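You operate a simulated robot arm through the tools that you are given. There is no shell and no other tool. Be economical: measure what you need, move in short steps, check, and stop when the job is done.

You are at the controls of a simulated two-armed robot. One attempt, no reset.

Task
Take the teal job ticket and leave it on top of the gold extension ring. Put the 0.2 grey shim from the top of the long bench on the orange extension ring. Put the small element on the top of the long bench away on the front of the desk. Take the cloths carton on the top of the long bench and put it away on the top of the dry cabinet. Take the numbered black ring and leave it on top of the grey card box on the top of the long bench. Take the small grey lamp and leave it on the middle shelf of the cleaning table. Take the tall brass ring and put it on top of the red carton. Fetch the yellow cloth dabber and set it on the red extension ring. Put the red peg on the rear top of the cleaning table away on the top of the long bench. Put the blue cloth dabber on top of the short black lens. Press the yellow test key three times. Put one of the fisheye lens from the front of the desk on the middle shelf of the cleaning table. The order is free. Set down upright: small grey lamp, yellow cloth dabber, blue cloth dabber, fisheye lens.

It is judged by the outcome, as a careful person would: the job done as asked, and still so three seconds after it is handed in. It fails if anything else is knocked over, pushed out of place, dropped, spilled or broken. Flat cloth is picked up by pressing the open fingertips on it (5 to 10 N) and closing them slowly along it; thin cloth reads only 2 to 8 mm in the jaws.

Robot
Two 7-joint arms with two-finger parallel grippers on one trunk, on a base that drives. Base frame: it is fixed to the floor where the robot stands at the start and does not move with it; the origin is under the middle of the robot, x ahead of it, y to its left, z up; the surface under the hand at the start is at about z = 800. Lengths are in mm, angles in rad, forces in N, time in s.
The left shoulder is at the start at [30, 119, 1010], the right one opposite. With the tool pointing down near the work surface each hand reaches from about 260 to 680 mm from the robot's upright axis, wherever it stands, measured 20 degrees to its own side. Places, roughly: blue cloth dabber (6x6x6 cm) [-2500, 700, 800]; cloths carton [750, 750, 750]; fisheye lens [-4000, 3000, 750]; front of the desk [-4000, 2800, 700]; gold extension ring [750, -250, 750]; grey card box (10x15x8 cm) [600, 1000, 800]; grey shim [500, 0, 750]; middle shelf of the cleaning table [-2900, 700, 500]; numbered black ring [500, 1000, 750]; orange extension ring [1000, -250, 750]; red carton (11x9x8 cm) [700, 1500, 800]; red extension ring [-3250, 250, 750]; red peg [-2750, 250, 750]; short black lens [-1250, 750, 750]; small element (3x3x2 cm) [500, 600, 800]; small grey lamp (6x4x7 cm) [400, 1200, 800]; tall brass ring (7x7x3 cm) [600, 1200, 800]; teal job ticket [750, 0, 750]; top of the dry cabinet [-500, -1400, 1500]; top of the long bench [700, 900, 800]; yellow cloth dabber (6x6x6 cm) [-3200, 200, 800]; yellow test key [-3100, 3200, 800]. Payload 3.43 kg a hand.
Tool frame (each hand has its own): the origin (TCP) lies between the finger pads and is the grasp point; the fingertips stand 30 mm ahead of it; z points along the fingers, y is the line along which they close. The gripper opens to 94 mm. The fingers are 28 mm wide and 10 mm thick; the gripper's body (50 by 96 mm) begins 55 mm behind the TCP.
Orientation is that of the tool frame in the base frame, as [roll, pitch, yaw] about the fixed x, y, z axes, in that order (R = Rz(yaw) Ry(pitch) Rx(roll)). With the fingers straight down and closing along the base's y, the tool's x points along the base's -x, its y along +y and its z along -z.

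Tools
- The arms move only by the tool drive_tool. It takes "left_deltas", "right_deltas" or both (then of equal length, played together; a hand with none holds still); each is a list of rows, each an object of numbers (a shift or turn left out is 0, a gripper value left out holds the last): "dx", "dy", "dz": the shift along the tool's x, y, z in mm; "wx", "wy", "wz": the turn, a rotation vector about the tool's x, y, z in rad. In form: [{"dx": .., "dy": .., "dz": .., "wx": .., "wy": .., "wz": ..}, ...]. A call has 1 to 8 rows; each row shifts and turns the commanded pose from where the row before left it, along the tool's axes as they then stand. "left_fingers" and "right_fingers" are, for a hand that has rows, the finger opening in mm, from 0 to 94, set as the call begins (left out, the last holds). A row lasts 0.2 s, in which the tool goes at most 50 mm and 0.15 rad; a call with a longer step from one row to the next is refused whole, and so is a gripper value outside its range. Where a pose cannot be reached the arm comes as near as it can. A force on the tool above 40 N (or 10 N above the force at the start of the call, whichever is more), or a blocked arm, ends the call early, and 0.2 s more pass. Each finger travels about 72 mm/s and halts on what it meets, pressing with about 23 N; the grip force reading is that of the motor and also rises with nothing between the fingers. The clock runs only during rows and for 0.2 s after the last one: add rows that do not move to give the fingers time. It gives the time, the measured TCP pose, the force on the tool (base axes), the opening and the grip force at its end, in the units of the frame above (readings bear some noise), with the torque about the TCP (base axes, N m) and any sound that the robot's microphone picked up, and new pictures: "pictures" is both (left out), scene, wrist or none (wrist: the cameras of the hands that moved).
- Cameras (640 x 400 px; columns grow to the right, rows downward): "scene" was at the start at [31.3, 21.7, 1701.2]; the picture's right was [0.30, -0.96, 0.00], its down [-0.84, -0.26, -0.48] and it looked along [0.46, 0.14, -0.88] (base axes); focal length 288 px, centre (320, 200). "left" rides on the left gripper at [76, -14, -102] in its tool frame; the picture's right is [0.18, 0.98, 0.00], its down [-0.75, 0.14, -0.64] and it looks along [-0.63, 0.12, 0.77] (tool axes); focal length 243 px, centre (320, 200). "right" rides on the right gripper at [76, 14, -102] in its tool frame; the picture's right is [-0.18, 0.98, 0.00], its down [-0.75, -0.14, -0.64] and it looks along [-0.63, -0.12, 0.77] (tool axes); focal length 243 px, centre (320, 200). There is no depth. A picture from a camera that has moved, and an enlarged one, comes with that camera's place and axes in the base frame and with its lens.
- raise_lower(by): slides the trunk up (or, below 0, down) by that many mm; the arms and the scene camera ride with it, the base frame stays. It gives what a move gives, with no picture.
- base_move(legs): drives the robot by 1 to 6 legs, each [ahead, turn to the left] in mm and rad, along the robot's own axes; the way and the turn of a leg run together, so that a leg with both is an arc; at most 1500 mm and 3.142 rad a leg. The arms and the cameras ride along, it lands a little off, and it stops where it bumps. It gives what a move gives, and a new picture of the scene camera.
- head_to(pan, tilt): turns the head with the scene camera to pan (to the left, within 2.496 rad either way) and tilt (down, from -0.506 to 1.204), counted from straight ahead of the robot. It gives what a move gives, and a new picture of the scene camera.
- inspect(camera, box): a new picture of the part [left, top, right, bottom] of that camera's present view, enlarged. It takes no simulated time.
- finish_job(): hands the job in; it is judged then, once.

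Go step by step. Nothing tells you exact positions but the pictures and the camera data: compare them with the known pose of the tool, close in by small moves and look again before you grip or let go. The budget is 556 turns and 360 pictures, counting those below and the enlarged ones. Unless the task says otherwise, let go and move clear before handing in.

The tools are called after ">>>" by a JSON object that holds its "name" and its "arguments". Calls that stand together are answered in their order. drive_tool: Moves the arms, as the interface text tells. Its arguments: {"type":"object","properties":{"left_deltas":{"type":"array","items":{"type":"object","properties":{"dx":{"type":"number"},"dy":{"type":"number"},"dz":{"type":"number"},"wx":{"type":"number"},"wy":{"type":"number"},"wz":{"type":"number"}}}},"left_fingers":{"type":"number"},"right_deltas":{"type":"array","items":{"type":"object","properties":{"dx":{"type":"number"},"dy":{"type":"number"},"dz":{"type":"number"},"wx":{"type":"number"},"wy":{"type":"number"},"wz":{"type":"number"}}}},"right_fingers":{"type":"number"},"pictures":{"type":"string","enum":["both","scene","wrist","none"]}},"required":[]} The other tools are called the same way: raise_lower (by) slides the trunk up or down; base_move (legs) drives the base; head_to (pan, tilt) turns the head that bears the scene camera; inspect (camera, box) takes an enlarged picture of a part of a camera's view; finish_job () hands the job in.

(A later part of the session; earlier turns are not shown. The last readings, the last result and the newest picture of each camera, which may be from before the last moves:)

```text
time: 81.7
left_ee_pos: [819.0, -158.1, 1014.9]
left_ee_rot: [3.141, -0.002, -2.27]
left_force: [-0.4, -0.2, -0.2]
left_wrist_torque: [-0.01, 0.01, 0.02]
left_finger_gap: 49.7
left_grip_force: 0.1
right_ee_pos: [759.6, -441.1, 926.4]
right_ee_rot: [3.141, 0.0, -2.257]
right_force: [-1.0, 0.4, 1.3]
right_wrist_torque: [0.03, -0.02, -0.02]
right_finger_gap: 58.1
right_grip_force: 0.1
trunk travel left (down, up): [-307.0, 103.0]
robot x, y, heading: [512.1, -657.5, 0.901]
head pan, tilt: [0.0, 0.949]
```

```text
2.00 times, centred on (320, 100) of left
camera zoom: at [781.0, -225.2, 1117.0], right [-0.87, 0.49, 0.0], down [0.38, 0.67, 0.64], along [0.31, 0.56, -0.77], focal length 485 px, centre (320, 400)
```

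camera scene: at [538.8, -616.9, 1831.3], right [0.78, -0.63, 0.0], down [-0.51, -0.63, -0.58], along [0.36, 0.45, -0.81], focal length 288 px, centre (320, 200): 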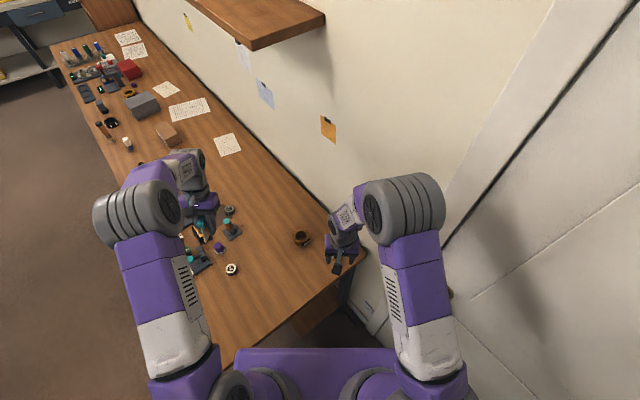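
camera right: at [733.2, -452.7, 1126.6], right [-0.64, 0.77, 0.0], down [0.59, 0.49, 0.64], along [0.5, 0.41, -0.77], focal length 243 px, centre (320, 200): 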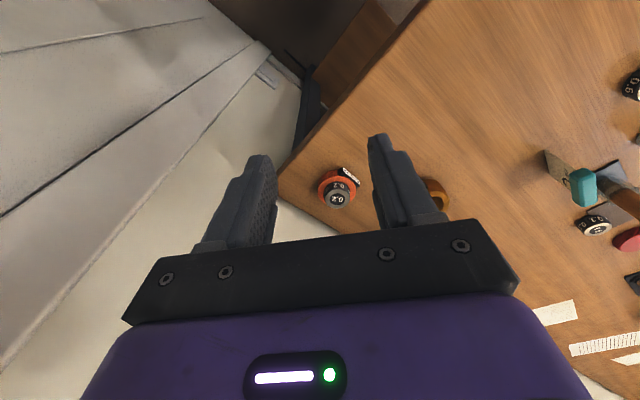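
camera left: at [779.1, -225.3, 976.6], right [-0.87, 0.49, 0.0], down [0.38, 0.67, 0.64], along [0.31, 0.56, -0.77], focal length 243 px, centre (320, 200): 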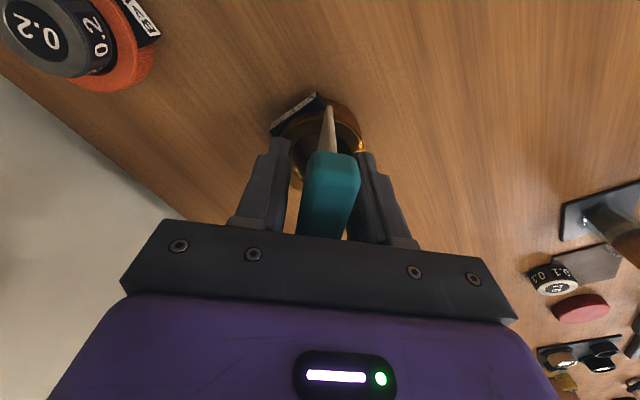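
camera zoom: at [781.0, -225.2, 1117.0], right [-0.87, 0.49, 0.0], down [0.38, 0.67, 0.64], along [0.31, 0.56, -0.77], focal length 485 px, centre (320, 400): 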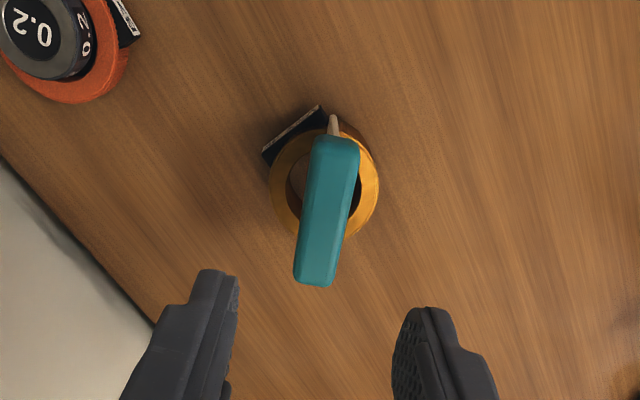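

Ticket is standing on the gold ring. Now raise the trunk, tuck the arms and drive around to the left part of the bench.

>>> {"name": "raise_lower", "arguments": {"by": 100}}

>>> {"name": "drive_tool", "arguments": {"left_deltas": [{"dx": 35, "dy": 30}, {"dx": 35, "dy": 30}, {"dx": 35, "dy": 30}, {"dx": 35, "dy": 30}, {"dx": 35, "dy": 30}, {"dx": 20, "dy": 20}], "right_deltas": [{"dy": 10}, {"dy": 20}, {"dz": -25}, {"dz": -25}, {}, {}], "pictures": "none"}}

>>> {"name": "base_move", "arguments": {"legs": [[-500, -0.85], [0, 1.6], [800, 0.0]]}}

```text
time: 83.0
left_ee_pos: [818.5, -157.4, 1114.2]
left_ee_rot: [-3.141, 0.0, -2.268]
left_force: [0.5, 0.0, -0.4]
left_wrist_torque: [-0.02, -0.02, 0.01]
left_finger_gap: 49.8
left_grip_force: 0.1
right_ee_pos: [760.0, -440.6, 1026.4]
right_ee_rot: [3.139, 0.0, -2.258]
right_force: [0.3, -0.6, -0.1]
right_wrist_torque: [-0.01, -0.02, 0.02]
right_finger_gap: 57.7
right_grip_force: 0.0
trunk travel left (down, up): [-407.0, 3.0]
robot x, y, heading: [512.5, -655.7, 0.896]
head pan, tilt: [0.0, 0.949]
```

```text
time: 84.4
left_ee_pos: [561.8, -198.9, 1115.0]
left_ee_rot: [-3.142, 0.0, -2.27]
left_force: [-0.9, -0.1, -0.6]
left_wrist_torque: [0.04, 0.0, -0.04]
left_finger_gap: 49.6
left_grip_force: 0.0
right_ee_pos: [734.6, -422.1, 1074.8]
right_ee_rot: [3.141, 0.001, -2.259]
right_force: [-0.1, 0.8, 1.2]
right_wrist_torque: [0.01, -0.01, 0.03]
right_finger_gap: 57.9
right_grip_force: 0.0
trunk travel left (down, up): [-407.0, 3.0]
robot x, y, heading: [511.5, -654.2, 0.896]
head pan, tilt: [0.0, 0.949]
```

```text
time: 95.2
left_ee_pos: [-253.5, 283.3, 1113.1]
left_ee_rot: [3.141, 0.001, -1.53]
left_force: [0.0, -0.2, -0.4]
left_wrist_torque: [0.0, 0.03, 0.02]
left_finger_gap: 50.1
left_grip_force: 0.1
right_ee_pos: [23.9, 235.3, 1075.7]
right_ee_rot: [3.14, 0.001, -1.52]
right_force: [0.2, -0.1, -0.8]
right_wrist_torque: [0.02, 0.02, 0.0]
right_finger_gap: 57.9
right_grip_force: 0.1
trunk travel left (down, up): [-407.0, 3.0]
robot x, y, heading: [12.3, -88.7, 1.639]
head pan, tilt: [0.0, 0.949]
camera scene: at [11.1, -42.1, 1841.4], right [1.0, 0.06, 0.0], down [0.05, -0.81, -0.58], along [-0.04, 0.58, -0.81], focal length 288 px, centre (320, 200)
```

scene: 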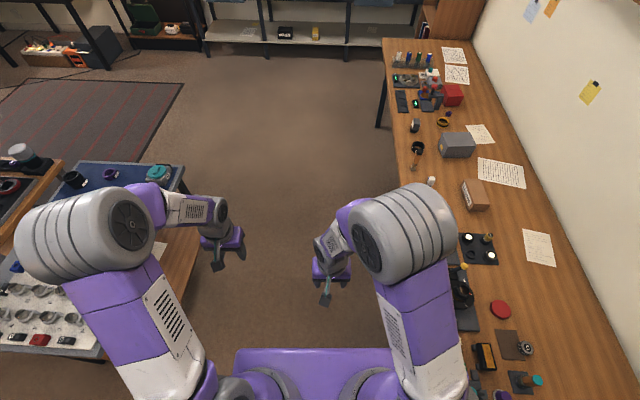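

>>> {"name": "inspect", "arguments": {"camera": "scene", "box": [380, 30, 560, 240]}}

>>> {"name": "inspect", "arguments": {"camera": "scene", "box": [385, 40, 485, 160]}}

```text
1.90 times, centred on (470, 135) of scene
camera zoom: at [11.1, -42.1, 1841.4], right [1.0, 0.06, 0.0], down [0.05, -0.81, -0.58], along [-0.04, 0.58, -0.81], focal length 548 px, centre (34, 324)
```

zoom: 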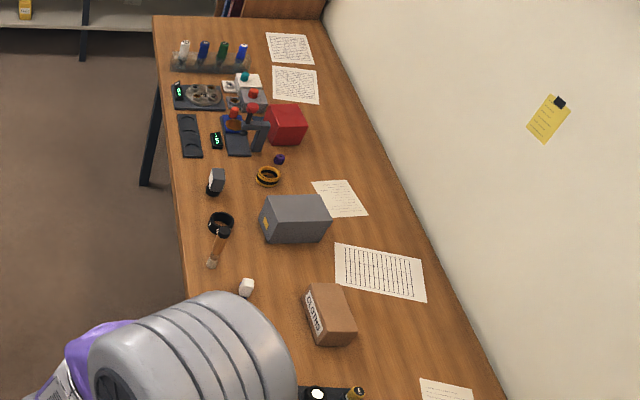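

```text
3.33 times, centred on (435, 100) of scene
camera zoom: at [11.1, -42.1, 1841.4], right [1.0, 0.06, 0.0], down [0.05, -0.81, -0.58], along [-0.04, 0.58, -0.81], focal length 959 px, centre (-63, 533)
```

zoom: 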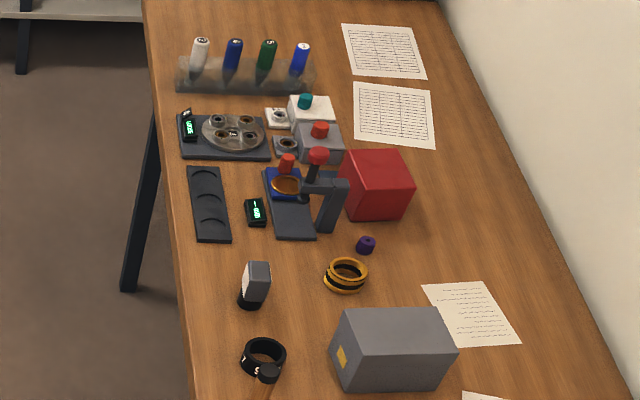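

Bench items identified: black numbered ring ≈(434,1058), brass ring ≈(589,1253), lamp ≈(433,1207), grey box ≈(597,1053), red carton ≈(640,1427), element ≈(459,647). Driving to that part of the bench.

>>> {"name": "base_move", "arguments": {"legs": [[1240, 0], [0, -1.639], [80, 0]]}}

```text
time: 106.0
left_ee_pos: [399.9, 1359.0, 1113.7]
left_ee_rot: [3.141, -0.002, 3.096]
left_force: [-0.2, 0.4, -0.9]
left_wrist_torque: [-0.01, 0.02, 0.05]
left_finger_gap: 49.9
left_grip_force: 0.1
right_ee_pos: [328.8, 1085.5, 1075.7]
right_ee_rot: [3.138, 0.0, 3.108]
right_force: [0.7, -0.6, 0.1]
right_wrist_torque: [0.02, 0.0, 0.03]
right_finger_gap: 58.2
right_grip_force: 0.0
trunk travel left (down, up): [-407.0, 3.0]
robot x, y, heading: [5.4, 1119.0, -0.023]
head pan, tilt: [0.0, 0.949]
camera scene: at [50.9, 1123.9, 1841.4], right [-0.02, -1.0, 0.0], down [-0.81, 0.02, -0.58], along [0.58, -0.01, -0.81], focal length 288 px, centre (320, 200)
```

scene: 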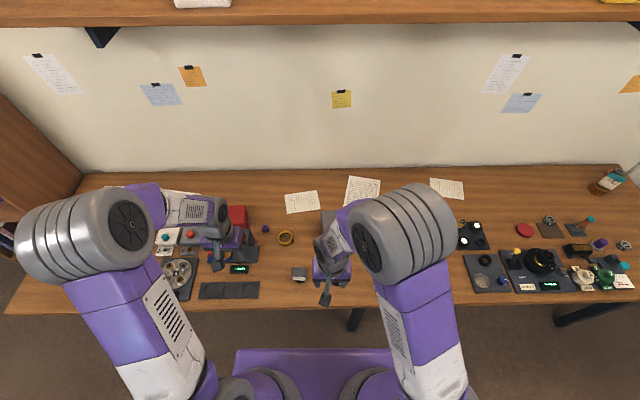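

>>> {"name": "raise_lower", "arguments": {"by": -100}}

>>> {"name": "drive_tool", "arguments": {"right_deltas": [{"dx": -20, "dy": -10}, {}], "right_fingers": 90, "pictures": "wrist"}}

```text
time: 107.3
left_ee_pos: [400.6, 1358.2, 1014.4]
left_ee_rot: [3.141, 0.0, 3.095]
left_force: [-0.3, -0.6, 0.4]
left_wrist_torque: [-0.02, -0.01, -0.04]
left_finger_gap: 49.9
left_grip_force: 0.0
right_ee_pos: [327.5, 1087.1, 974.7]
right_ee_rot: [3.141, 0.0, 3.108]
right_force: [-0.4, -0.3, 0.9]
right_wrist_torque: [0.0, -0.03, -0.01]
right_finger_gap: 58.0
right_grip_force: 0.1
trunk travel left (down, up): [-307.0, 103.0]
robot x, y, heading: [5.7, 1124.0, -0.021]
head pan, tilt: [0.0, 0.949]
```

```text
time: 107.9
left_ee_pos: [399.7, 1358.2, 1014.5]
left_ee_rot: [-3.14, 0.0, 3.096]
left_force: [-0.4, -0.1, -0.2]
left_wrist_torque: [0.0, 0.0, 0.02]
left_finger_gap: 49.9
left_grip_force: 0.1
right_ee_pos: [346.6, 1076.7, 976.1]
right_ee_rot: [-3.142, 0.001, 3.109]
right_force: [-0.2, -0.4, 0.0]
right_wrist_torque: [0.0, -0.04, 0.03]
right_finger_gap: 90.0
right_grip_force: 0.0
trunk travel left (down, up): [-307.0, 103.0]
robot x, y, heading: [6.1, 1121.7, -0.021]
head pan, tilt: [0.0, 0.949]
camera right: at [271.7, 1092.1, 1077.9], right [0.22, 0.98, 0.0], down [0.75, -0.17, 0.64], along [0.63, -0.14, -0.77], focal length 243 px, centre (320, 200)
```

right: 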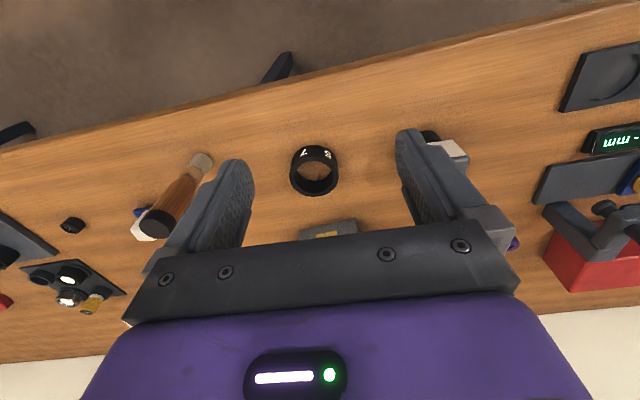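

>>> {"name": "drive_tool", "arguments": {"right_deltas": [{"dx": -45, "dy": -10, "dz": 15}, {"dx": -45, "dy": -10, "dz": 15}, {"dz": 30}, {"dz": 20}, {}], "pictures": "wrist"}}

```text
time: 109.1
left_ee_pos: [399.6, 1359.9, 1013.9]
left_ee_rot: [-3.141, 0.0, 3.095]
left_force: [0.7, -0.3, 0.2]
left_wrist_torque: [0.04, -0.01, 0.01]
left_finger_gap: 49.9
left_grip_force: 0.0
right_ee_pos: [436.9, 1053.1, 895.7]
right_ee_rot: [3.139, 0.001, 3.108]
right_force: [0.1, 0.5, -0.5]
right_wrist_torque: [-0.01, 0.01, 0.01]
right_finger_gap: 90.0
right_grip_force: 0.1
trunk travel left (down, up): [-307.0, 103.0]
robot x, y, heading: [10.3, 1121.7, -0.022]
head pan, tilt: [0.0, 0.949]
camera right: at [361.5, 1069.3, 998.5], right [0.22, 0.98, 0.0], down [0.75, -0.17, 0.64], along [0.63, -0.14, -0.77], focal length 243 px, centre (320, 200)
```

right: 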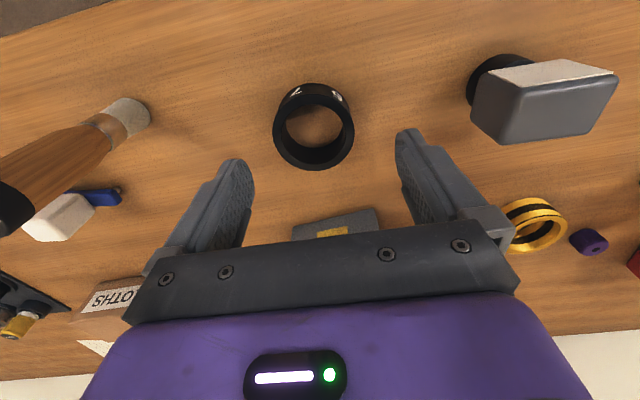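

>>> {"name": "drive_tool", "arguments": {"right_deltas": [{"dx": 1.5, "dy": -4.5, "dz": 25}, {"dz": 25}, {"dz": 9}, {}], "pictures": "wrist"}}

```text
time: 110.1
left_ee_pos: [399.4, 1358.9, 1014.0]
left_ee_rot: [3.141, 0.002, 3.096]
left_force: [0.1, -0.4, -0.7]
left_wrist_torque: [0.0, 0.02, 0.05]
left_finger_gap: 49.9
left_grip_force: 0.0
right_ee_pos: [435.9, 1048.6, 837.4]
right_ee_rot: [3.138, 0.0, 3.109]
right_force: [-0.1, 0.3, 0.9]
right_wrist_torque: [-0.01, 0.0, 0.0]
right_finger_gap: 89.9
right_grip_force: 0.0
trunk travel left (down, up): [-307.0, 103.0]
robot x, y, heading: [6.7, 1126.3, -0.022]
head pan, tilt: [0.0, 0.949]
camera right: at [359.3, 1064.8, 939.4], right [0.22, 0.98, 0.0], down [0.75, -0.17, 0.64], along [0.63, -0.14, -0.77], focal length 243 px, centre (320, 200)
```

right: 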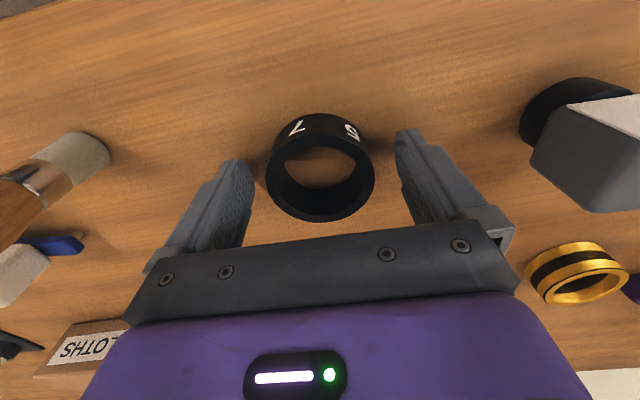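

>>> {"name": "drive_tool", "arguments": {"right_deltas": [{}, {}, {}, {}], "right_fingers": 40, "pictures": "none"}}

>>> {"name": "drive_tool", "arguments": {"right_deltas": [{"dz": -40}, {"dz": -40}, {"dz": -40}, {"dz": -20}, {}], "pictures": "both"}}

```text
time: 111.1
left_ee_pos: [400.1, 1359.1, 1014.9]
left_ee_rot: [3.141, 0.001, 3.097]
left_force: [-0.2, 0.3, -0.1]
left_wrist_torque: [0.02, 0.01, 0.0]
left_finger_gap: 50.2
left_grip_force: 0.0
right_ee_pos: [435.7, 1049.5, 836.4]
right_ee_rot: [-3.141, 0.0, 3.109]
right_force: [0.4, 0.0, 0.8]
right_wrist_torque: [-0.01, 0.0, -0.01]
right_finger_gap: 59.7
right_grip_force: 23.3
trunk travel left (down, up): [-307.0, 103.0]
robot x, y, heading: [8.1, 1126.2, -0.021]
head pan, tilt: [0.0, 0.949]
```

```text
time: 112.3
left_ee_pos: [400.5, 1358.2, 1014.6]
left_ee_rot: [-3.141, -0.001, 3.096]
left_force: [-0.2, 0.8, -0.3]
left_wrist_torque: [0.01, 0.0, 0.01]
left_finger_gap: 50.1
left_grip_force: 0.0
right_ee_pos: [436.8, 1051.4, 975.7]
right_ee_rot: [3.141, -0.001, 3.11]
right_force: [0.0, 0.1, -0.3]
right_wrist_torque: [-0.01, -0.01, 0.03]
right_finger_gap: 60.1
right_grip_force: 22.7
trunk travel left (down, up): [-307.0, 103.0]
robot x, y, heading: [8.5, 1120.1, -0.026]
head pan, tilt: [0.0, 0.949]
camera scene: at [50.2, 1124.0, 1741.4], right [-0.02, -1.0, 0.0], down [-0.81, 0.02, -0.58], along [0.58, -0.01, -0.81], focal length 288 px, centre (320, 200)
camera right: at [360.0, 1066.2, 1079.5], right [0.22, 0.98, 0.0], down [0.75, -0.17, 0.64], along [0.63, -0.14, -0.77], focal length 243 px, centre (320, 200)
```

scene: 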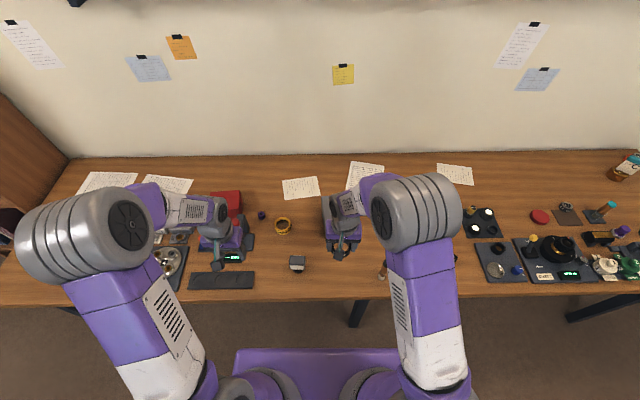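
right: 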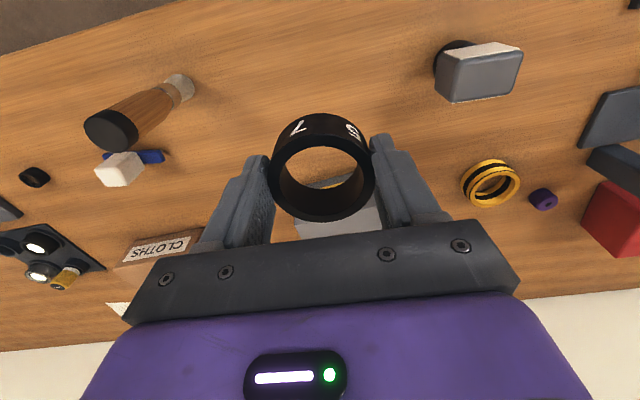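

Ring held. Moving over the grey card box.

>>> {"name": "drive_tool", "arguments": {"right_deltas": [{"dx": -45, "dz": -10}, {"dx": -45, "dz": -10}, {"dx": -40}, {}], "pictures": "wrist"}}

```text
time: 113.3
left_ee_pos: [398.3, 1358.6, 1014.6]
left_ee_rot: [3.141, 0.0, 3.096]
left_force: [-0.4, -0.4, 0.4]
left_wrist_torque: [0.02, 0.02, 0.02]
left_finger_gap: 49.8
left_grip_force: 0.2
right_ee_pos: [566.0, 1045.4, 996.4]
right_ee_rot: [3.141, 0.0, 3.109]
right_force: [-0.3, -0.7, -0.4]
right_wrist_torque: [0.04, 0.0, -0.02]
right_finger_gap: 59.7
right_grip_force: 22.8
trunk travel left (down, up): [-307.0, 103.0]
robot x, y, heading: [7.9, 1121.3, -0.021]
head pan, tilt: [0.0, 0.949]
camera right: at [490.3, 1062.4, 1099.1], right [0.22, 0.98, 0.0], down [0.75, -0.17, 0.64], along [0.63, -0.14, -0.77], focal length 243 px, centre (320, 200)
```

right: 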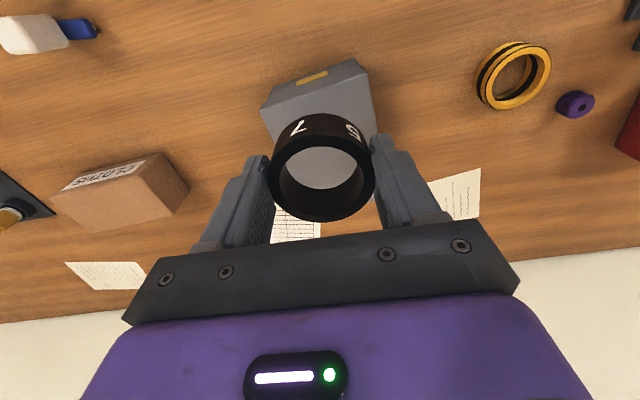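

>>> {"name": "inspect", "arguments": {"camera": "right", "box": [220, 40, 420, 240]}}

>>> {"name": "inspect", "arguments": {"camera": "scene", "box": [260, 170, 420, 290]}}

```text
2.00 times, centred on (320, 140) of right
camera zoom: at [490.3, 1062.4, 1099.1], right [0.22, 0.98, 0.0], down [0.75, -0.17, 0.64], along [0.63, -0.14, -0.77], focal length 485 px, centre (320, 320)
```

zoom: 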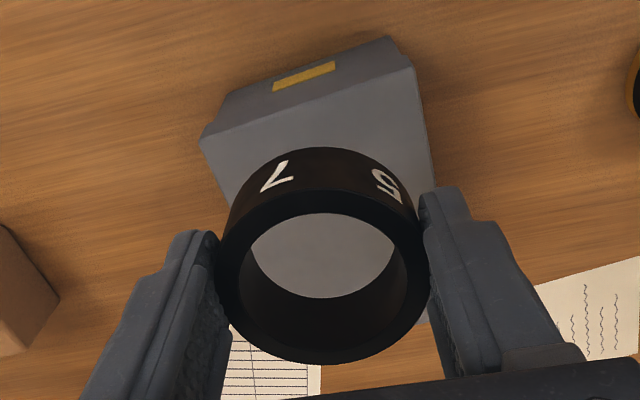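

```text
3.33 times, centred on (340, 230) of scene
camera zoom: at [48.9, 1124.1, 1741.4], right [-0.02, -1.0, 0.0], down [-0.81, 0.02, -0.58], along [0.58, -0.01, -0.81], focal length 959 px, centre (253, 100)
```

zoom: 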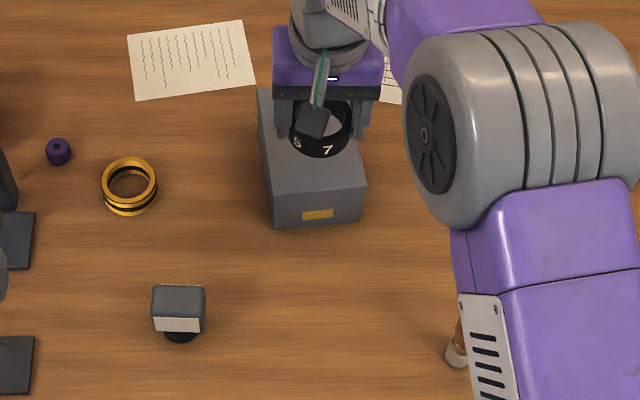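

Box top spans x≈550–700, y≈1000–1095, z=880. Moving to its centre and lowering.

>>> {"name": "drive_tool", "arguments": {"right_deltas": [{"dx": -40, "dy": 1, "dz": 10}, {"dz": 30}, {"dz": 28}, {}], "pictures": "none"}}

>>> {"name": "drive_tool", "arguments": {"right_deltas": [{"dz": 5}, {"dz": 3}, {}], "pictures": "wrist"}}

```text
time: 114.3
left_ee_pos: [399.4, 1358.9, 1014.2]
left_ee_rot: [-3.14, 0.001, 3.096]
left_force: [-0.1, 0.3, -0.1]
left_wrist_torque: [0.02, -0.03, 0.02]
left_finger_gap: 49.8
left_grip_force: 0.1
right_ee_pos: [608.2, 1046.3, 927.6]
right_ee_rot: [3.139, 0.001, 3.108]
right_force: [-0.3, 0.3, 0.1]
right_wrist_torque: [0.0, -0.03, 0.01]
right_finger_gap: 60.2
right_grip_force: 23.6
trunk travel left (down, up): [-307.0, 103.0]
robot x, y, heading: [9.6, 1126.8, -0.026]
head pan, tilt: [0.0, 0.949]
```

```text
time: 115.1
left_ee_pos: [400.5, 1358.6, 1015.0]
left_ee_rot: [3.14, 0.001, 3.095]
left_force: [0.1, -0.4, 0.0]
left_wrist_torque: [-0.01, -0.01, 0.01]
left_finger_gap: 50.0
left_grip_force: 0.0
right_ee_pos: [605.9, 1044.9, 920.1]
right_ee_rot: [3.141, 0.001, 3.108]
right_force: [-0.1, -0.6, -0.5]
right_wrist_torque: [-0.01, 0.01, 0.02]
right_finger_gap: 60.2
right_grip_force: 23.7
trunk travel left (down, up): [-307.0, 103.0]
robot x, y, heading: [8.3, 1123.9, -0.025]
head pan, tilt: [0.0, 0.949]
camera right: at [530.9, 1061.2, 1022.7], right [0.22, 0.98, 0.0], down [0.75, -0.17, 0.64], along [0.63, -0.14, -0.77], focal length 243 px, centre (320, 200)
```

right: 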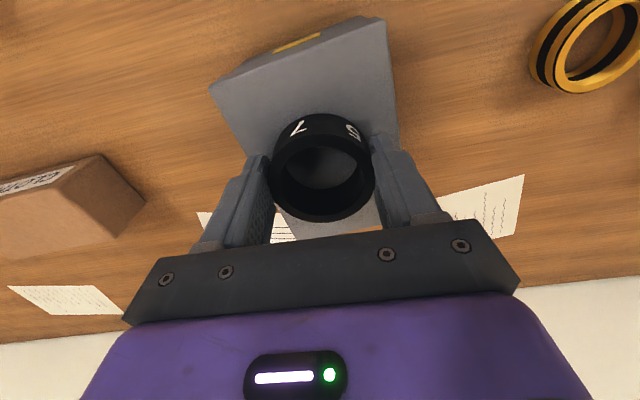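

>>> {"name": "drive_tool", "arguments": {"right_deltas": [{"dz": 2}, {"dz": 1.5}, {}, {}], "pictures": "none"}}

```text
time: 116.1
left_ee_pos: [399.5, 1358.4, 1014.5]
left_ee_rot: [3.141, -0.001, 3.096]
left_force: [-0.4, -0.6, 0.5]
left_wrist_torque: [0.0, 0.02, 0.03]
left_finger_gap: 50.0
left_grip_force: 0.0
right_ee_pos: [605.1, 1044.6, 916.7]
right_ee_rot: [3.14, -0.001, 3.107]
right_force: [-0.1, 0.7, -0.5]
right_wrist_torque: [-0.01, -0.03, 0.03]
right_finger_gap: 59.5
right_grip_force: 22.8
trunk travel left (down, up): [-307.0, 103.0]
robot x, y, heading: [12.0, 1124.6, -0.023]
head pan, tilt: [0.0, 0.949]
```

>>> {"name": "drive_tool", "arguments": {"right_deltas": [{"dz": 1.5}, {"dz": 1.5}, {}], "pictures": "none"}}

```text
time: 116.9
left_ee_pos: [399.6, 1359.2, 1014.9]
left_ee_rot: [-3.141, -0.001, 3.095]
left_force: [-0.4, -0.6, 0.4]
left_wrist_torque: [-0.03, -0.04, -0.05]
left_finger_gap: 49.9
left_grip_force: 0.0
right_ee_pos: [604.7, 1044.9, 915.3]
right_ee_rot: [3.139, 0.005, 3.109]
right_force: [-0.9, 0.3, 17.2]
right_wrist_torque: [-0.1, 0.14, 0.0]
right_finger_gap: 60.0
right_grip_force: 23.2
trunk travel left (down, up): [-307.0, 103.0]
robot x, y, heading: [7.2, 1124.7, -0.023]
head pan, tilt: [0.0, 0.949]
```

Contact. Relieve, open and lift.

>>> {"name": "drive_tool", "arguments": {"right_deltas": [{"dz": -1.5}, {}], "pictures": "none"}}

>>> {"name": "drive_tool", "arguments": {"right_deltas": [{}, {}, {}], "right_fingers": 78, "pictures": "none"}}

>>> {"name": "drive_tool", "arguments": {"right_deltas": [{"dz": -30}, {"dz": -40}, {"dz": -40}, {"dx": 40}, {"dx": 40}, {}], "pictures": "both"}}

```text
time: 117.5
left_ee_pos: [400.0, 1359.0, 1014.3]
left_ee_rot: [3.141, 0.001, 3.095]
left_force: [0.1, 0.4, 0.5]
left_wrist_torque: [-0.01, 0.03, -0.01]
left_finger_gap: 49.9
left_grip_force: 0.0
right_ee_pos: [605.0, 1045.1, 916.2]
right_ee_rot: [3.14, 0.005, 3.108]
right_force: [4.3, 0.4, 14.7]
right_wrist_torque: [-0.01, -0.47, 0.0]
right_finger_gap: 60.0
right_grip_force: 22.9
trunk travel left (down, up): [-307.0, 103.0]
robot x, y, heading: [10.3, 1120.6, -0.019]
head pan, tilt: [0.0, 0.949]
```

```text
time: 118.3
left_ee_pos: [400.9, 1359.2, 1013.5]
left_ee_rot: [-3.141, 0.0, 3.098]
left_force: [0.0, -0.1, 0.4]
left_wrist_torque: [-0.03, 0.02, 0.01]
left_finger_gap: 50.0
left_grip_force: 0.0
right_ee_pos: [605.6, 1043.5, 915.6]
right_ee_rot: [3.139, -0.001, 3.108]
right_force: [0.0, -1.1, -0.6]
right_wrist_torque: [-0.02, -0.04, 0.0]
right_finger_gap: 77.7
right_grip_force: 0.0
trunk travel left (down, up): [-307.0, 103.0]
robot x, y, heading: [7.4, 1120.9, -0.022]
head pan, tilt: [0.0, 0.949]
```

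```text
time: 119.7
left_ee_pos: [399.9, 1358.9, 1016.2]
left_ee_rot: [3.142, -0.001, 3.096]
left_force: [-0.2, 0.4, -0.1]
left_wrist_torque: [0.0, 0.02, -0.01]
left_finger_gap: 49.9
left_grip_force: 0.1
right_ee_pos: [526.0, 1046.1, 1024.5]
right_ee_rot: [3.139, 0.0, 3.108]
right_force: [0.3, 0.8, 0.1]
right_wrist_torque: [0.05, 0.03, -0.01]
right_finger_gap: 78.1
right_grip_force: 0.0
trunk travel left (down, up): [-307.0, 103.0]
robot x, y, heading: [6.0, 1121.6, -0.017]
head pan, tilt: [0.0, 0.949]
camera scene: at [50.8, 1124.0, 1741.3], right [-0.02, -1.0, 0.0], down [-0.81, 0.02, -0.58], along [0.58, -0.01, -0.81], focal length 288 px, centre (320, 200)
camera right: at [450.0, 1062.4, 1127.3], right [0.22, 0.98, 0.0], down [0.75, -0.17, 0.64], along [0.63, -0.14, -0.77], focal length 243 px, centre (320, 200)
```

scene: 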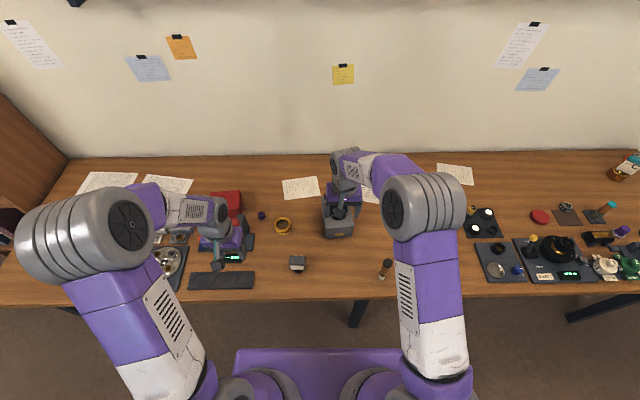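
right: 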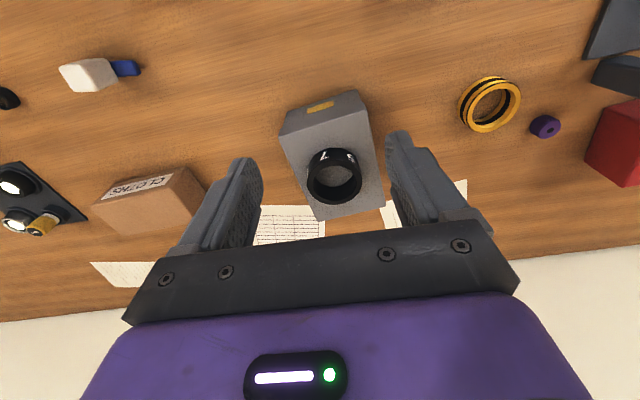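

Black ring is on the grey box. Now shift the base left for the brass ring and red carton.

>>> {"name": "base_move", "arguments": {"legs": [[0, 1.5708], [170, 0], [0, -1.55], [25, 0]]}}

```text
time: 129.2
left_ee_pos: [410.1, 1554.1, 1014.7]
left_ee_rot: [3.14, 0.0, -3.129]
left_force: [0.3, 0.0, -0.6]
left_wrist_torque: [0.0, 0.03, -0.02]
left_finger_gap: 49.7
left_grip_force: 0.1
right_ee_pos: [552.9, 1248.4, 1026.1]
right_ee_rot: [3.139, -0.001, -3.118]
right_force: [-0.7, -0.1, -0.8]
right_wrist_torque: [0.02, 0.01, 0.02]
right_finger_gap: 78.1
right_grip_force: 0.0
trunk travel left (down, up): [-307.0, 103.0]
robot x, y, heading: [30.7, 1297.4, 0.034]
head pan, tilt: [0.0, 0.949]
camera scene: at [73.8, 1298.9, 1741.4], right [0.04, -1.0, 0.0], down [-0.81, -0.03, -0.58], along [0.58, 0.02, -0.81], focal length 288 px, centre (320, 200)
```

scene: 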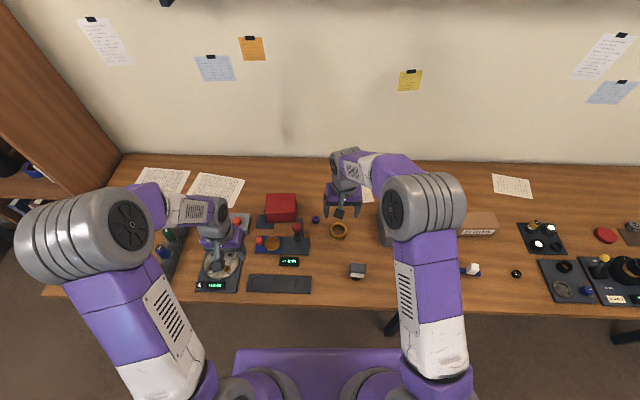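

Brass ring ≈(598,1248), red carton ≈(685,1461). I'll clear the right hand away and bring the left hand over the brass ring.

>>> {"name": "drive_tool", "arguments": {"left_deltas": [{"dz": -30}, {}, {}, {"dy": -45}, {"dy": -45}, {"dy": -45}, {"dy": -45}, {"dy": -45}], "right_deltas": [{"dx": 48}, {"dx": 48}, {"dx": 48}, {"dx": 48}, {"dx": 30, "dy": -35}, {"dy": -45}, {"dy": -45}, {"dy": -45}], "pictures": "none"}}

>>> {"name": "drive_tool", "arguments": {"left_deltas": [{"dy": -45}, {"dy": -36, "dx": -20}, {"dx": -48}, {"dx": -48}, {"dx": -48}, {"dx": -24, "dz": 30}, {"dz": 40}, {}], "left_fingers": 92, "pictures": "both"}}

```text
time: 131.0
left_ee_pos: [411.0, 1325.8, 1043.8]
left_ee_rot: [3.14, 0.0, -3.128]
left_force: [-0.3, -0.5, 0.0]
left_wrist_torque: [0.02, -0.01, -0.01]
left_finger_gap: 50.1
left_grip_force: 0.1
right_ee_pos: [336.3, 1070.8, 1023.1]
right_ee_rot: [3.138, -0.001, -3.117]
right_force: [0.5, -0.5, 0.5]
right_wrist_torque: [0.01, -0.01, 0.03]
right_finger_gap: 77.9
right_grip_force: 0.0
trunk travel left (down, up): [-307.0, 103.0]
robot x, y, heading: [33.8, 1294.6, 0.037]
head pan, tilt: [0.0, 0.949]
```

```text
time: 132.8
left_ee_pos: [598.4, 1251.3, 973.8]
left_ee_rot: [3.141, 0.0, -3.127]
left_force: [0.5, 0.0, 0.3]
left_wrist_torque: [0.02, 0.01, 0.03]
left_finger_gap: 92.0
left_grip_force: 0.1
right_ee_pos: [336.0, 1073.7, 1023.6]
right_ee_rot: [3.14, 0.0, -3.117]
right_force: [0.5, 0.3, -0.2]
right_wrist_torque: [-0.01, 0.0, -0.02]
right_finger_gap: 78.2
right_grip_force: 0.1
trunk travel left (down, up): [-307.0, 103.0]
robot x, y, heading: [31.7, 1292.1, 0.038]
head pan, tilt: [0.0, 0.949]
camera scene: at [73.6, 1298.8, 1741.4], right [0.04, -1.0, 0.0], down [-0.81, -0.03, -0.58], along [0.58, 0.02, -0.81], focal length 288 px, centre (320, 200)
camera left: at [522.3, 1236.0, 1075.5], right [-0.2, 0.98, 0.0], down [0.75, 0.15, 0.64], along [0.63, 0.13, -0.77], focal length 243 px, centre (320, 200)
```

scene: 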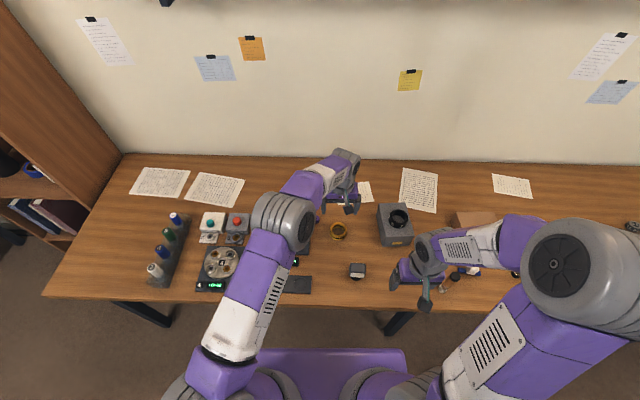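
left: 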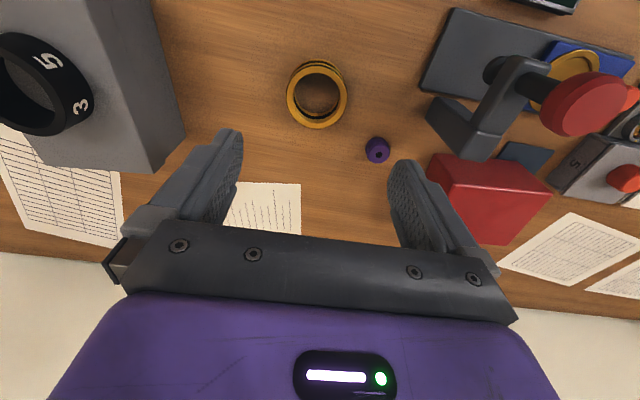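

>>> {"name": "drive_tool", "arguments": {"left_deltas": [{"dx": 2.5, "dy": -3.5, "dz": 35}, {"dz": 40}, {"dz": 30}, {}], "left_fingers": 84, "pictures": "wrist"}}

```text
time: 133.8
left_ee_pos: [597.6, 1248.3, 868.6]
left_ee_rot: [3.141, 0.0, -3.129]
left_force: [-0.4, -0.3, 1.0]
left_wrist_torque: [0.05, 0.0, -0.01]
left_finger_gap: 84.0
left_grip_force: 0.1
right_ee_pos: [336.4, 1074.1, 1023.3]
right_ee_rot: [3.14, 0.0, -3.119]
right_force: [-0.7, -0.4, -0.3]
right_wrist_torque: [0.0, -0.01, -0.01]
right_finger_gap: 77.8
right_grip_force: 0.0
trunk travel left (down, up): [-307.0, 103.0]
robot x, y, heading: [29.4, 1295.5, 0.036]
head pan, tilt: [0.0, 0.949]
camera left: at [522.3, 1233.4, 970.6], right [-0.2, 0.98, 0.0], down [0.75, 0.15, 0.64], along [0.63, 0.13, -0.77], focal length 243 px, centre (320, 200)
```

left: 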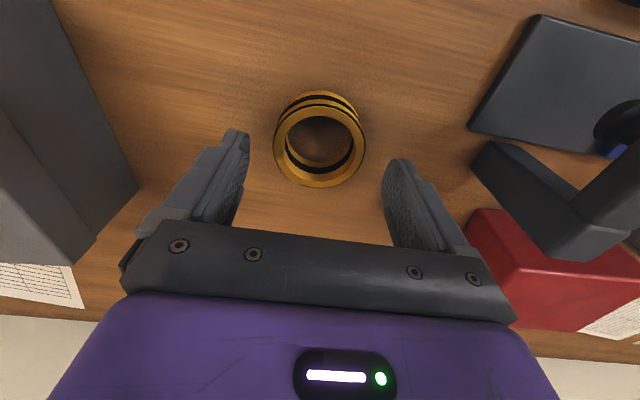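

>>> {"name": "drive_tool", "arguments": {"left_deltas": [{"dx": 1.5, "dz": 20}, {"dz": 12}, {}], "pictures": "none"}}

>>> {"name": "drive_tool", "arguments": {"left_deltas": [{}, {}, {}, {}], "left_fingers": 40, "pictures": "wrist"}}

```text
time: 134.6
left_ee_pos: [598.1, 1247.4, 835.6]
left_ee_rot: [-3.141, 0.0, -3.13]
left_force: [0.2, 0.2, 0.8]
left_wrist_torque: [0.03, -0.02, -0.02]
left_finger_gap: 84.2
left_grip_force: 0.1
right_ee_pos: [336.8, 1074.0, 1023.7]
right_ee_rot: [3.139, -0.001, -3.118]
right_force: [0.4, 0.3, -0.8]
right_wrist_torque: [0.07, -0.02, 0.0]
right_finger_gap: 77.8
right_grip_force: 0.0
trunk travel left (down, up): [-307.0, 103.0]
robot x, y, heading: [33.5, 1293.9, 0.036]
head pan, tilt: [0.0, 0.949]
```

```text
time: 135.6
left_ee_pos: [598.0, 1248.0, 837.1]
left_ee_rot: [-3.141, -0.001, -3.128]
left_force: [-0.1, 0.6, -0.6]
left_wrist_torque: [0.05, -0.03, 0.03]
left_finger_gap: 60.3
left_grip_force: 23.1
right_ee_pos: [336.4, 1074.3, 1023.4]
right_ee_rot: [3.139, 0.001, -3.117]
right_force: [-0.6, -0.2, 0.8]
right_wrist_torque: [-0.01, -0.03, 0.01]
right_finger_gap: 78.2
right_grip_force: 0.0
trunk travel left (down, up): [-307.0, 103.0]
robot x, y, heading: [33.2, 1293.4, 0.038]
head pan, tilt: [0.0, 0.949]
camera left: at [521.7, 1232.2, 938.2], right [-0.2, 0.98, 0.0], down [0.75, 0.15, 0.64], along [0.63, 0.13, -0.77], focal length 243 px, centre (320, 200)
```

left: 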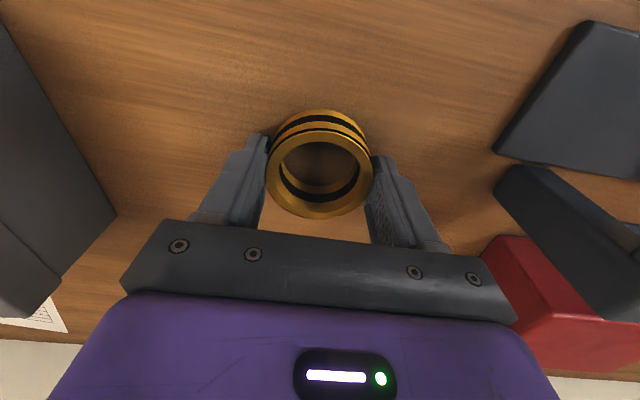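

>>> {"name": "drive_tool", "arguments": {"left_deltas": [{"dz": -40}, {"dz": -45}, {"dz": -45}, {"dz": -45}, {"dx": 45}, {"dx": 45}, {"dx": 40}, {}], "pictures": "none"}}

>>> {"name": "base_move", "arguments": {"legs": [[-95, 0], [0, 0.5], [122, 0], [0, -0.54]]}}

```text
time: 137.4
left_ee_pos: [467.5, 1247.1, 1013.7]
left_ee_rot: [3.141, -0.002, -3.127]
left_force: [-0.8, 0.1, -0.6]
left_wrist_torque: [-0.03, 0.01, -0.02]
left_finger_gap: 60.4
left_grip_force: 23.4
right_ee_pos: [338.1, 1075.2, 1023.1]
right_ee_rot: [3.139, 0.002, -3.117]
right_force: [0.4, 0.5, -0.2]
right_wrist_torque: [0.02, 0.01, 0.0]
right_finger_gap: 78.1
right_grip_force: 0.1
trunk travel left (down, up): [-307.0, 103.0]
robot x, y, heading: [30.9, 1294.3, 0.038]
head pan, tilt: [0.0, 0.949]
```

```text
time: 142.3
left_ee_pos: [476.6, 1290.6, 1013.6]
left_ee_rot: [-3.141, -0.002, 3.122]
left_force: [0.6, 0.3, -1.6]
left_wrist_torque: [-0.04, -0.04, -0.02]
left_finger_gap: 60.3
left_grip_force: 23.6
right_ee_pos: [337.8, 1123.5, 1023.1]
right_ee_rot: [3.14, -0.001, 3.137]
right_force: [-0.3, 0.7, 0.2]
right_wrist_torque: [-0.05, 0.01, -0.02]
right_finger_gap: 78.1
right_grip_force: 0.0
trunk travel left (down, up): [-307.0, 103.0]
robot x, y, heading: [41.9, 1350.8, 0.008]
head pan, tilt: [0.0, 0.949]
camera scene: at [82.7, 1355.9, 1741.4], right [0.0, -1.0, 0.0], down [-0.81, 0.0, -0.58], along [0.58, 0.0, -0.81], focal length 288 px, centre (320, 200)
```

scene: 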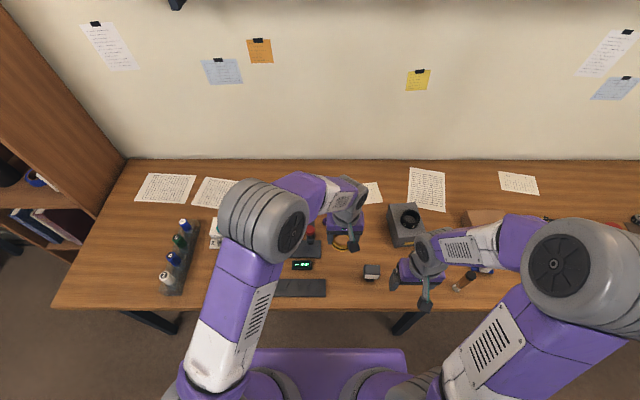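

>>> {"name": "base_move", "arguments": {"legs": [[40, 0]]}}

```text
time: 143.2
left_ee_pos: [516.4, 1290.9, 1013.5]
left_ee_rot: [3.142, -0.004, 3.122]
left_force: [-0.2, 0.1, -0.1]
left_wrist_torque: [-0.05, 0.0, 0.0]
left_finger_gap: 60.6
left_grip_force: 22.9
right_ee_pos: [379.4, 1123.5, 1024.3]
right_ee_rot: [3.139, 0.001, 3.135]
right_force: [0.1, -0.4, -0.1]
right_wrist_torque: [0.02, 0.02, 0.01]
right_finger_gap: 78.0
right_grip_force: 0.0
trunk travel left (down, up): [-307.0, 103.0]
robot x, y, heading: [82.8, 1357.9, 0.003]
head pan, tilt: [0.0, 0.949]
camera scene: at [124.1, 1356.3, 1741.4], right [0.0, -1.0, 0.0], down [-0.81, 0.0, -0.58], along [0.58, 0.0, -0.81], focal length 288 px, centre (320, 200)
```

scene: 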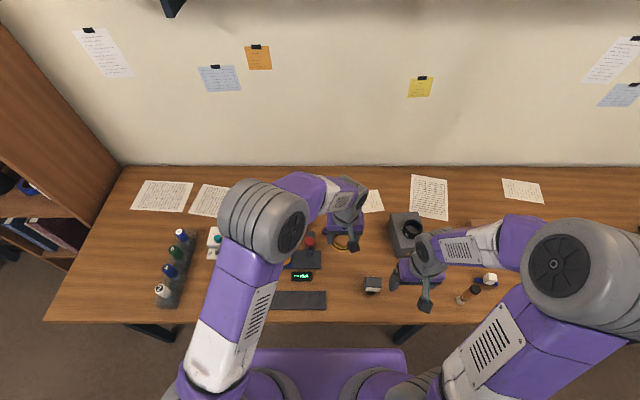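

>>> {"name": "drive_tool", "arguments": {"left_deltas": [{"dx": -45, "dz": -15}, {"dx": -45}, {"dx": -45}, {"dx": -25}, {"dy": 45}, {"dy": 45}, {"dy": 45}, {}], "pictures": "wrist"}}

```text
time: 145.0
left_ee_pos: [678.1, 1421.7, 1027.2]
left_ee_rot: [3.141, -0.002, 3.122]
left_force: [0.5, 0.3, -0.8]
left_wrist_torque: [0.02, 0.0, 0.04]
left_finger_gap: 60.2
left_grip_force: 22.8
right_ee_pos: [378.0, 1122.2, 1022.0]
right_ee_rot: [3.14, -0.001, 3.135]
right_force: [-0.2, 0.3, 0.2]
right_wrist_torque: [-0.01, -0.03, -0.01]
right_finger_gap: 78.1
right_grip_force: 0.0
trunk travel left (down, up): [-307.0, 103.0]
robot x, y, heading: [84.3, 1354.6, 0.0]
head pan, tilt: [0.0, 0.949]
camera left: at [602.0, 1409.2, 1128.4], right [-0.16, 0.99, 0.0], down [0.76, 0.13, 0.64], along [0.63, 0.11, -0.77], focal length 243 px, centre (320, 200)
```

left: 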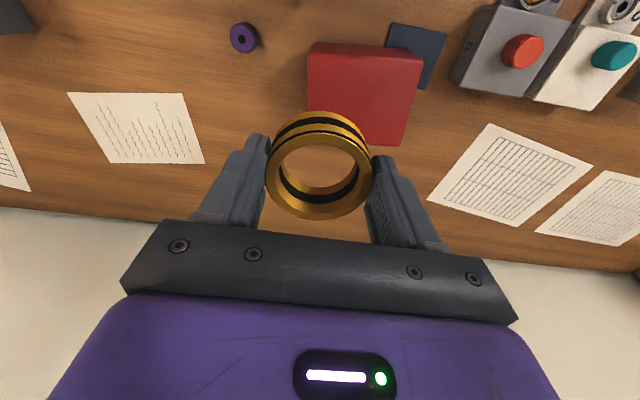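

>>> {"name": "drive_tool", "arguments": {"left_deltas": [{"dy": 44}, {"dz": 40}, {"dz": 40}, {"dz": 15}, {}], "pictures": "wrist"}}

```text
time: 146.2
left_ee_pos: [678.9, 1467.6, 933.0]
left_ee_rot: [-3.141, 0.002, 3.126]
left_force: [1.2, 0.6, -1.6]
left_wrist_torque: [0.0, -0.02, -0.02]
left_finger_gap: 60.4
left_grip_force: 23.2
right_ee_pos: [378.3, 1123.2, 1022.9]
right_ee_rot: [3.139, 0.001, 3.135]
right_force: [-0.5, 0.1, -1.3]
right_wrist_torque: [-0.02, -0.02, -0.02]
right_finger_gap: 78.2
right_grip_force: 0.1
trunk travel left (down, up): [-307.0, 103.0]
robot x, y, heading: [80.1, 1353.6, 0.003]
head pan, tilt: [0.0, 0.949]
camera left: at [602.7, 1454.2, 1034.0], right [-0.17, 0.99, 0.0], down [0.76, 0.13, 0.64], along [0.63, 0.11, -0.77], focal length 243 px, centre (320, 200)
```

left: 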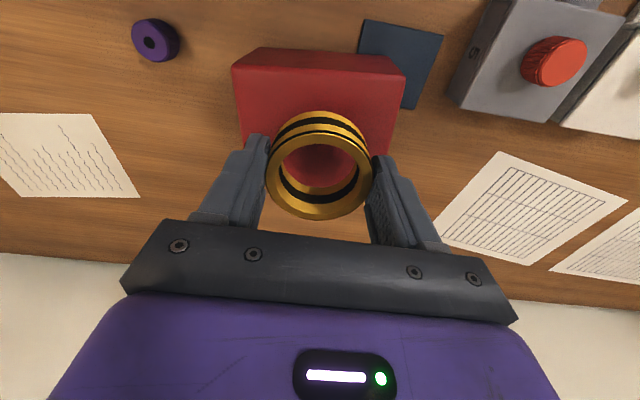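

>>> {"name": "drive_tool", "arguments": {"left_deltas": [{"dz": 10}, {"dz": 3}, {}, {}], "pictures": "none"}}

>>> {"name": "drive_tool", "arguments": {"left_deltas": [{"dz": 2}, {"dz": 2}, {}], "pictures": "none"}}

```text
time: 147.2
left_ee_pos: [677.8, 1467.7, 920.2]
left_ee_rot: [-3.141, -0.001, 3.124]
left_force: [-0.2, -0.9, -1.2]
left_wrist_torque: [-0.01, -0.01, -0.03]
left_finger_gap: 60.4
left_grip_force: 22.3
right_ee_pos: [378.6, 1123.3, 1022.8]
right_ee_rot: [3.141, 0.0, 3.134]
right_force: [-0.2, 0.6, -0.1]
right_wrist_torque: [0.05, 0.01, 0.01]
right_finger_gap: 78.0
right_grip_force: 0.1
trunk travel left (down, up): [-307.0, 103.0]
robot x, y, heading: [76.9, 1352.5, 0.003]
head pan, tilt: [0.0, 0.949]
```

```text
time: 148.0
left_ee_pos: [678.7, 1467.0, 916.3]
left_ee_rot: [-3.141, -0.003, 3.122]
left_force: [0.2, 0.2, -1.5]
left_wrist_torque: [0.03, -0.01, -0.01]
left_finger_gap: 60.2
left_grip_force: 23.0
right_ee_pos: [378.3, 1123.2, 1023.4]
right_ee_rot: [3.138, 0.0, 3.133]
right_force: [0.0, -0.2, 0.1]
right_wrist_torque: [0.0, -0.01, 0.01]
right_finger_gap: 78.1
right_grip_force: 0.0
trunk travel left (down, up): [-307.0, 103.0]
robot x, y, heading: [80.0, 1354.1, 0.003]
head pan, tilt: [0.0, 0.949]
```

>>> {"name": "drive_tool", "arguments": {"left_deltas": [{"dz": 2}, {}, {}], "pictures": "none"}}

```text
time: 148.8
left_ee_pos: [679.5, 1465.9, 914.3]
left_ee_rot: [3.14, -0.003, 3.122]
left_force: [1.0, -0.5, -1.7]
left_wrist_torque: [0.01, 0.0, 0.02]
left_finger_gap: 60.6
left_grip_force: 23.3
right_ee_pos: [379.0, 1123.6, 1023.4]
right_ee_rot: [3.14, 0.002, 3.135]
right_force: [-0.8, -0.2, 0.6]
right_wrist_torque: [0.0, 0.01, 0.02]
right_finger_gap: 78.0
right_grip_force: 0.0
trunk travel left (down, up): [-307.0, 103.0]
robot x, y, heading: [82.8, 1352.3, 0.005]
head pan, tilt: [0.0, 0.949]
```

>>> {"name": "drive_tool", "arguments": {"left_deltas": [{"dz": 2}, {"dz": 1.5}, {}], "pictures": "none"}}

>>> {"name": "inspect", "arguments": {"camera": "left", "box": [200, 40, 440, 240]}}

```text
time: 149.6
left_ee_pos: [678.0, 1466.8, 911.5]
left_ee_rot: [3.141, -0.001, 3.123]
left_force: [0.1, -0.5, -0.9]
left_wrist_torque: [-0.01, 0.0, 0.03]
left_finger_gap: 60.4
left_grip_force: 22.7
right_ee_pos: [377.9, 1122.4, 1023.9]
right_ee_rot: [3.142, -0.002, 3.135]
right_force: [-0.3, 0.1, 0.1]
right_wrist_torque: [-0.01, 0.0, 0.01]
right_finger_gap: 78.1
right_grip_force: 0.0
trunk travel left (down, up): [-307.0, 103.0]
robot x, y, heading: [81.6, 1354.7, 0.0]
head pan, tilt: [0.0, 0.949]
```

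```text
2.00 times, centred on (320, 140) of left
camera zoom: at [602.3, 1454.0, 1013.0], right [-0.17, 0.99, 0.0], down [0.76, 0.13, 0.64], along [0.63, 0.11, -0.77], focal length 485 px, centre (320, 320)
```

zoom: 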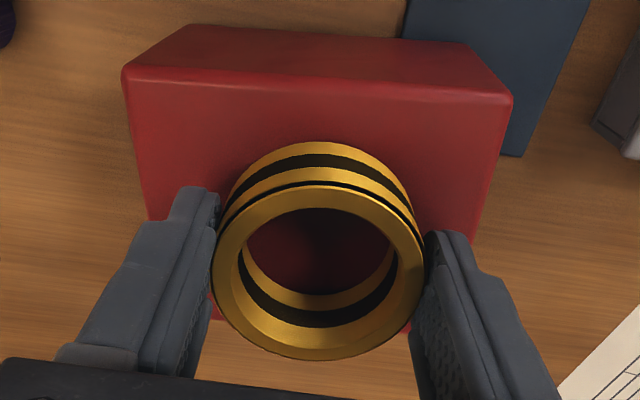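

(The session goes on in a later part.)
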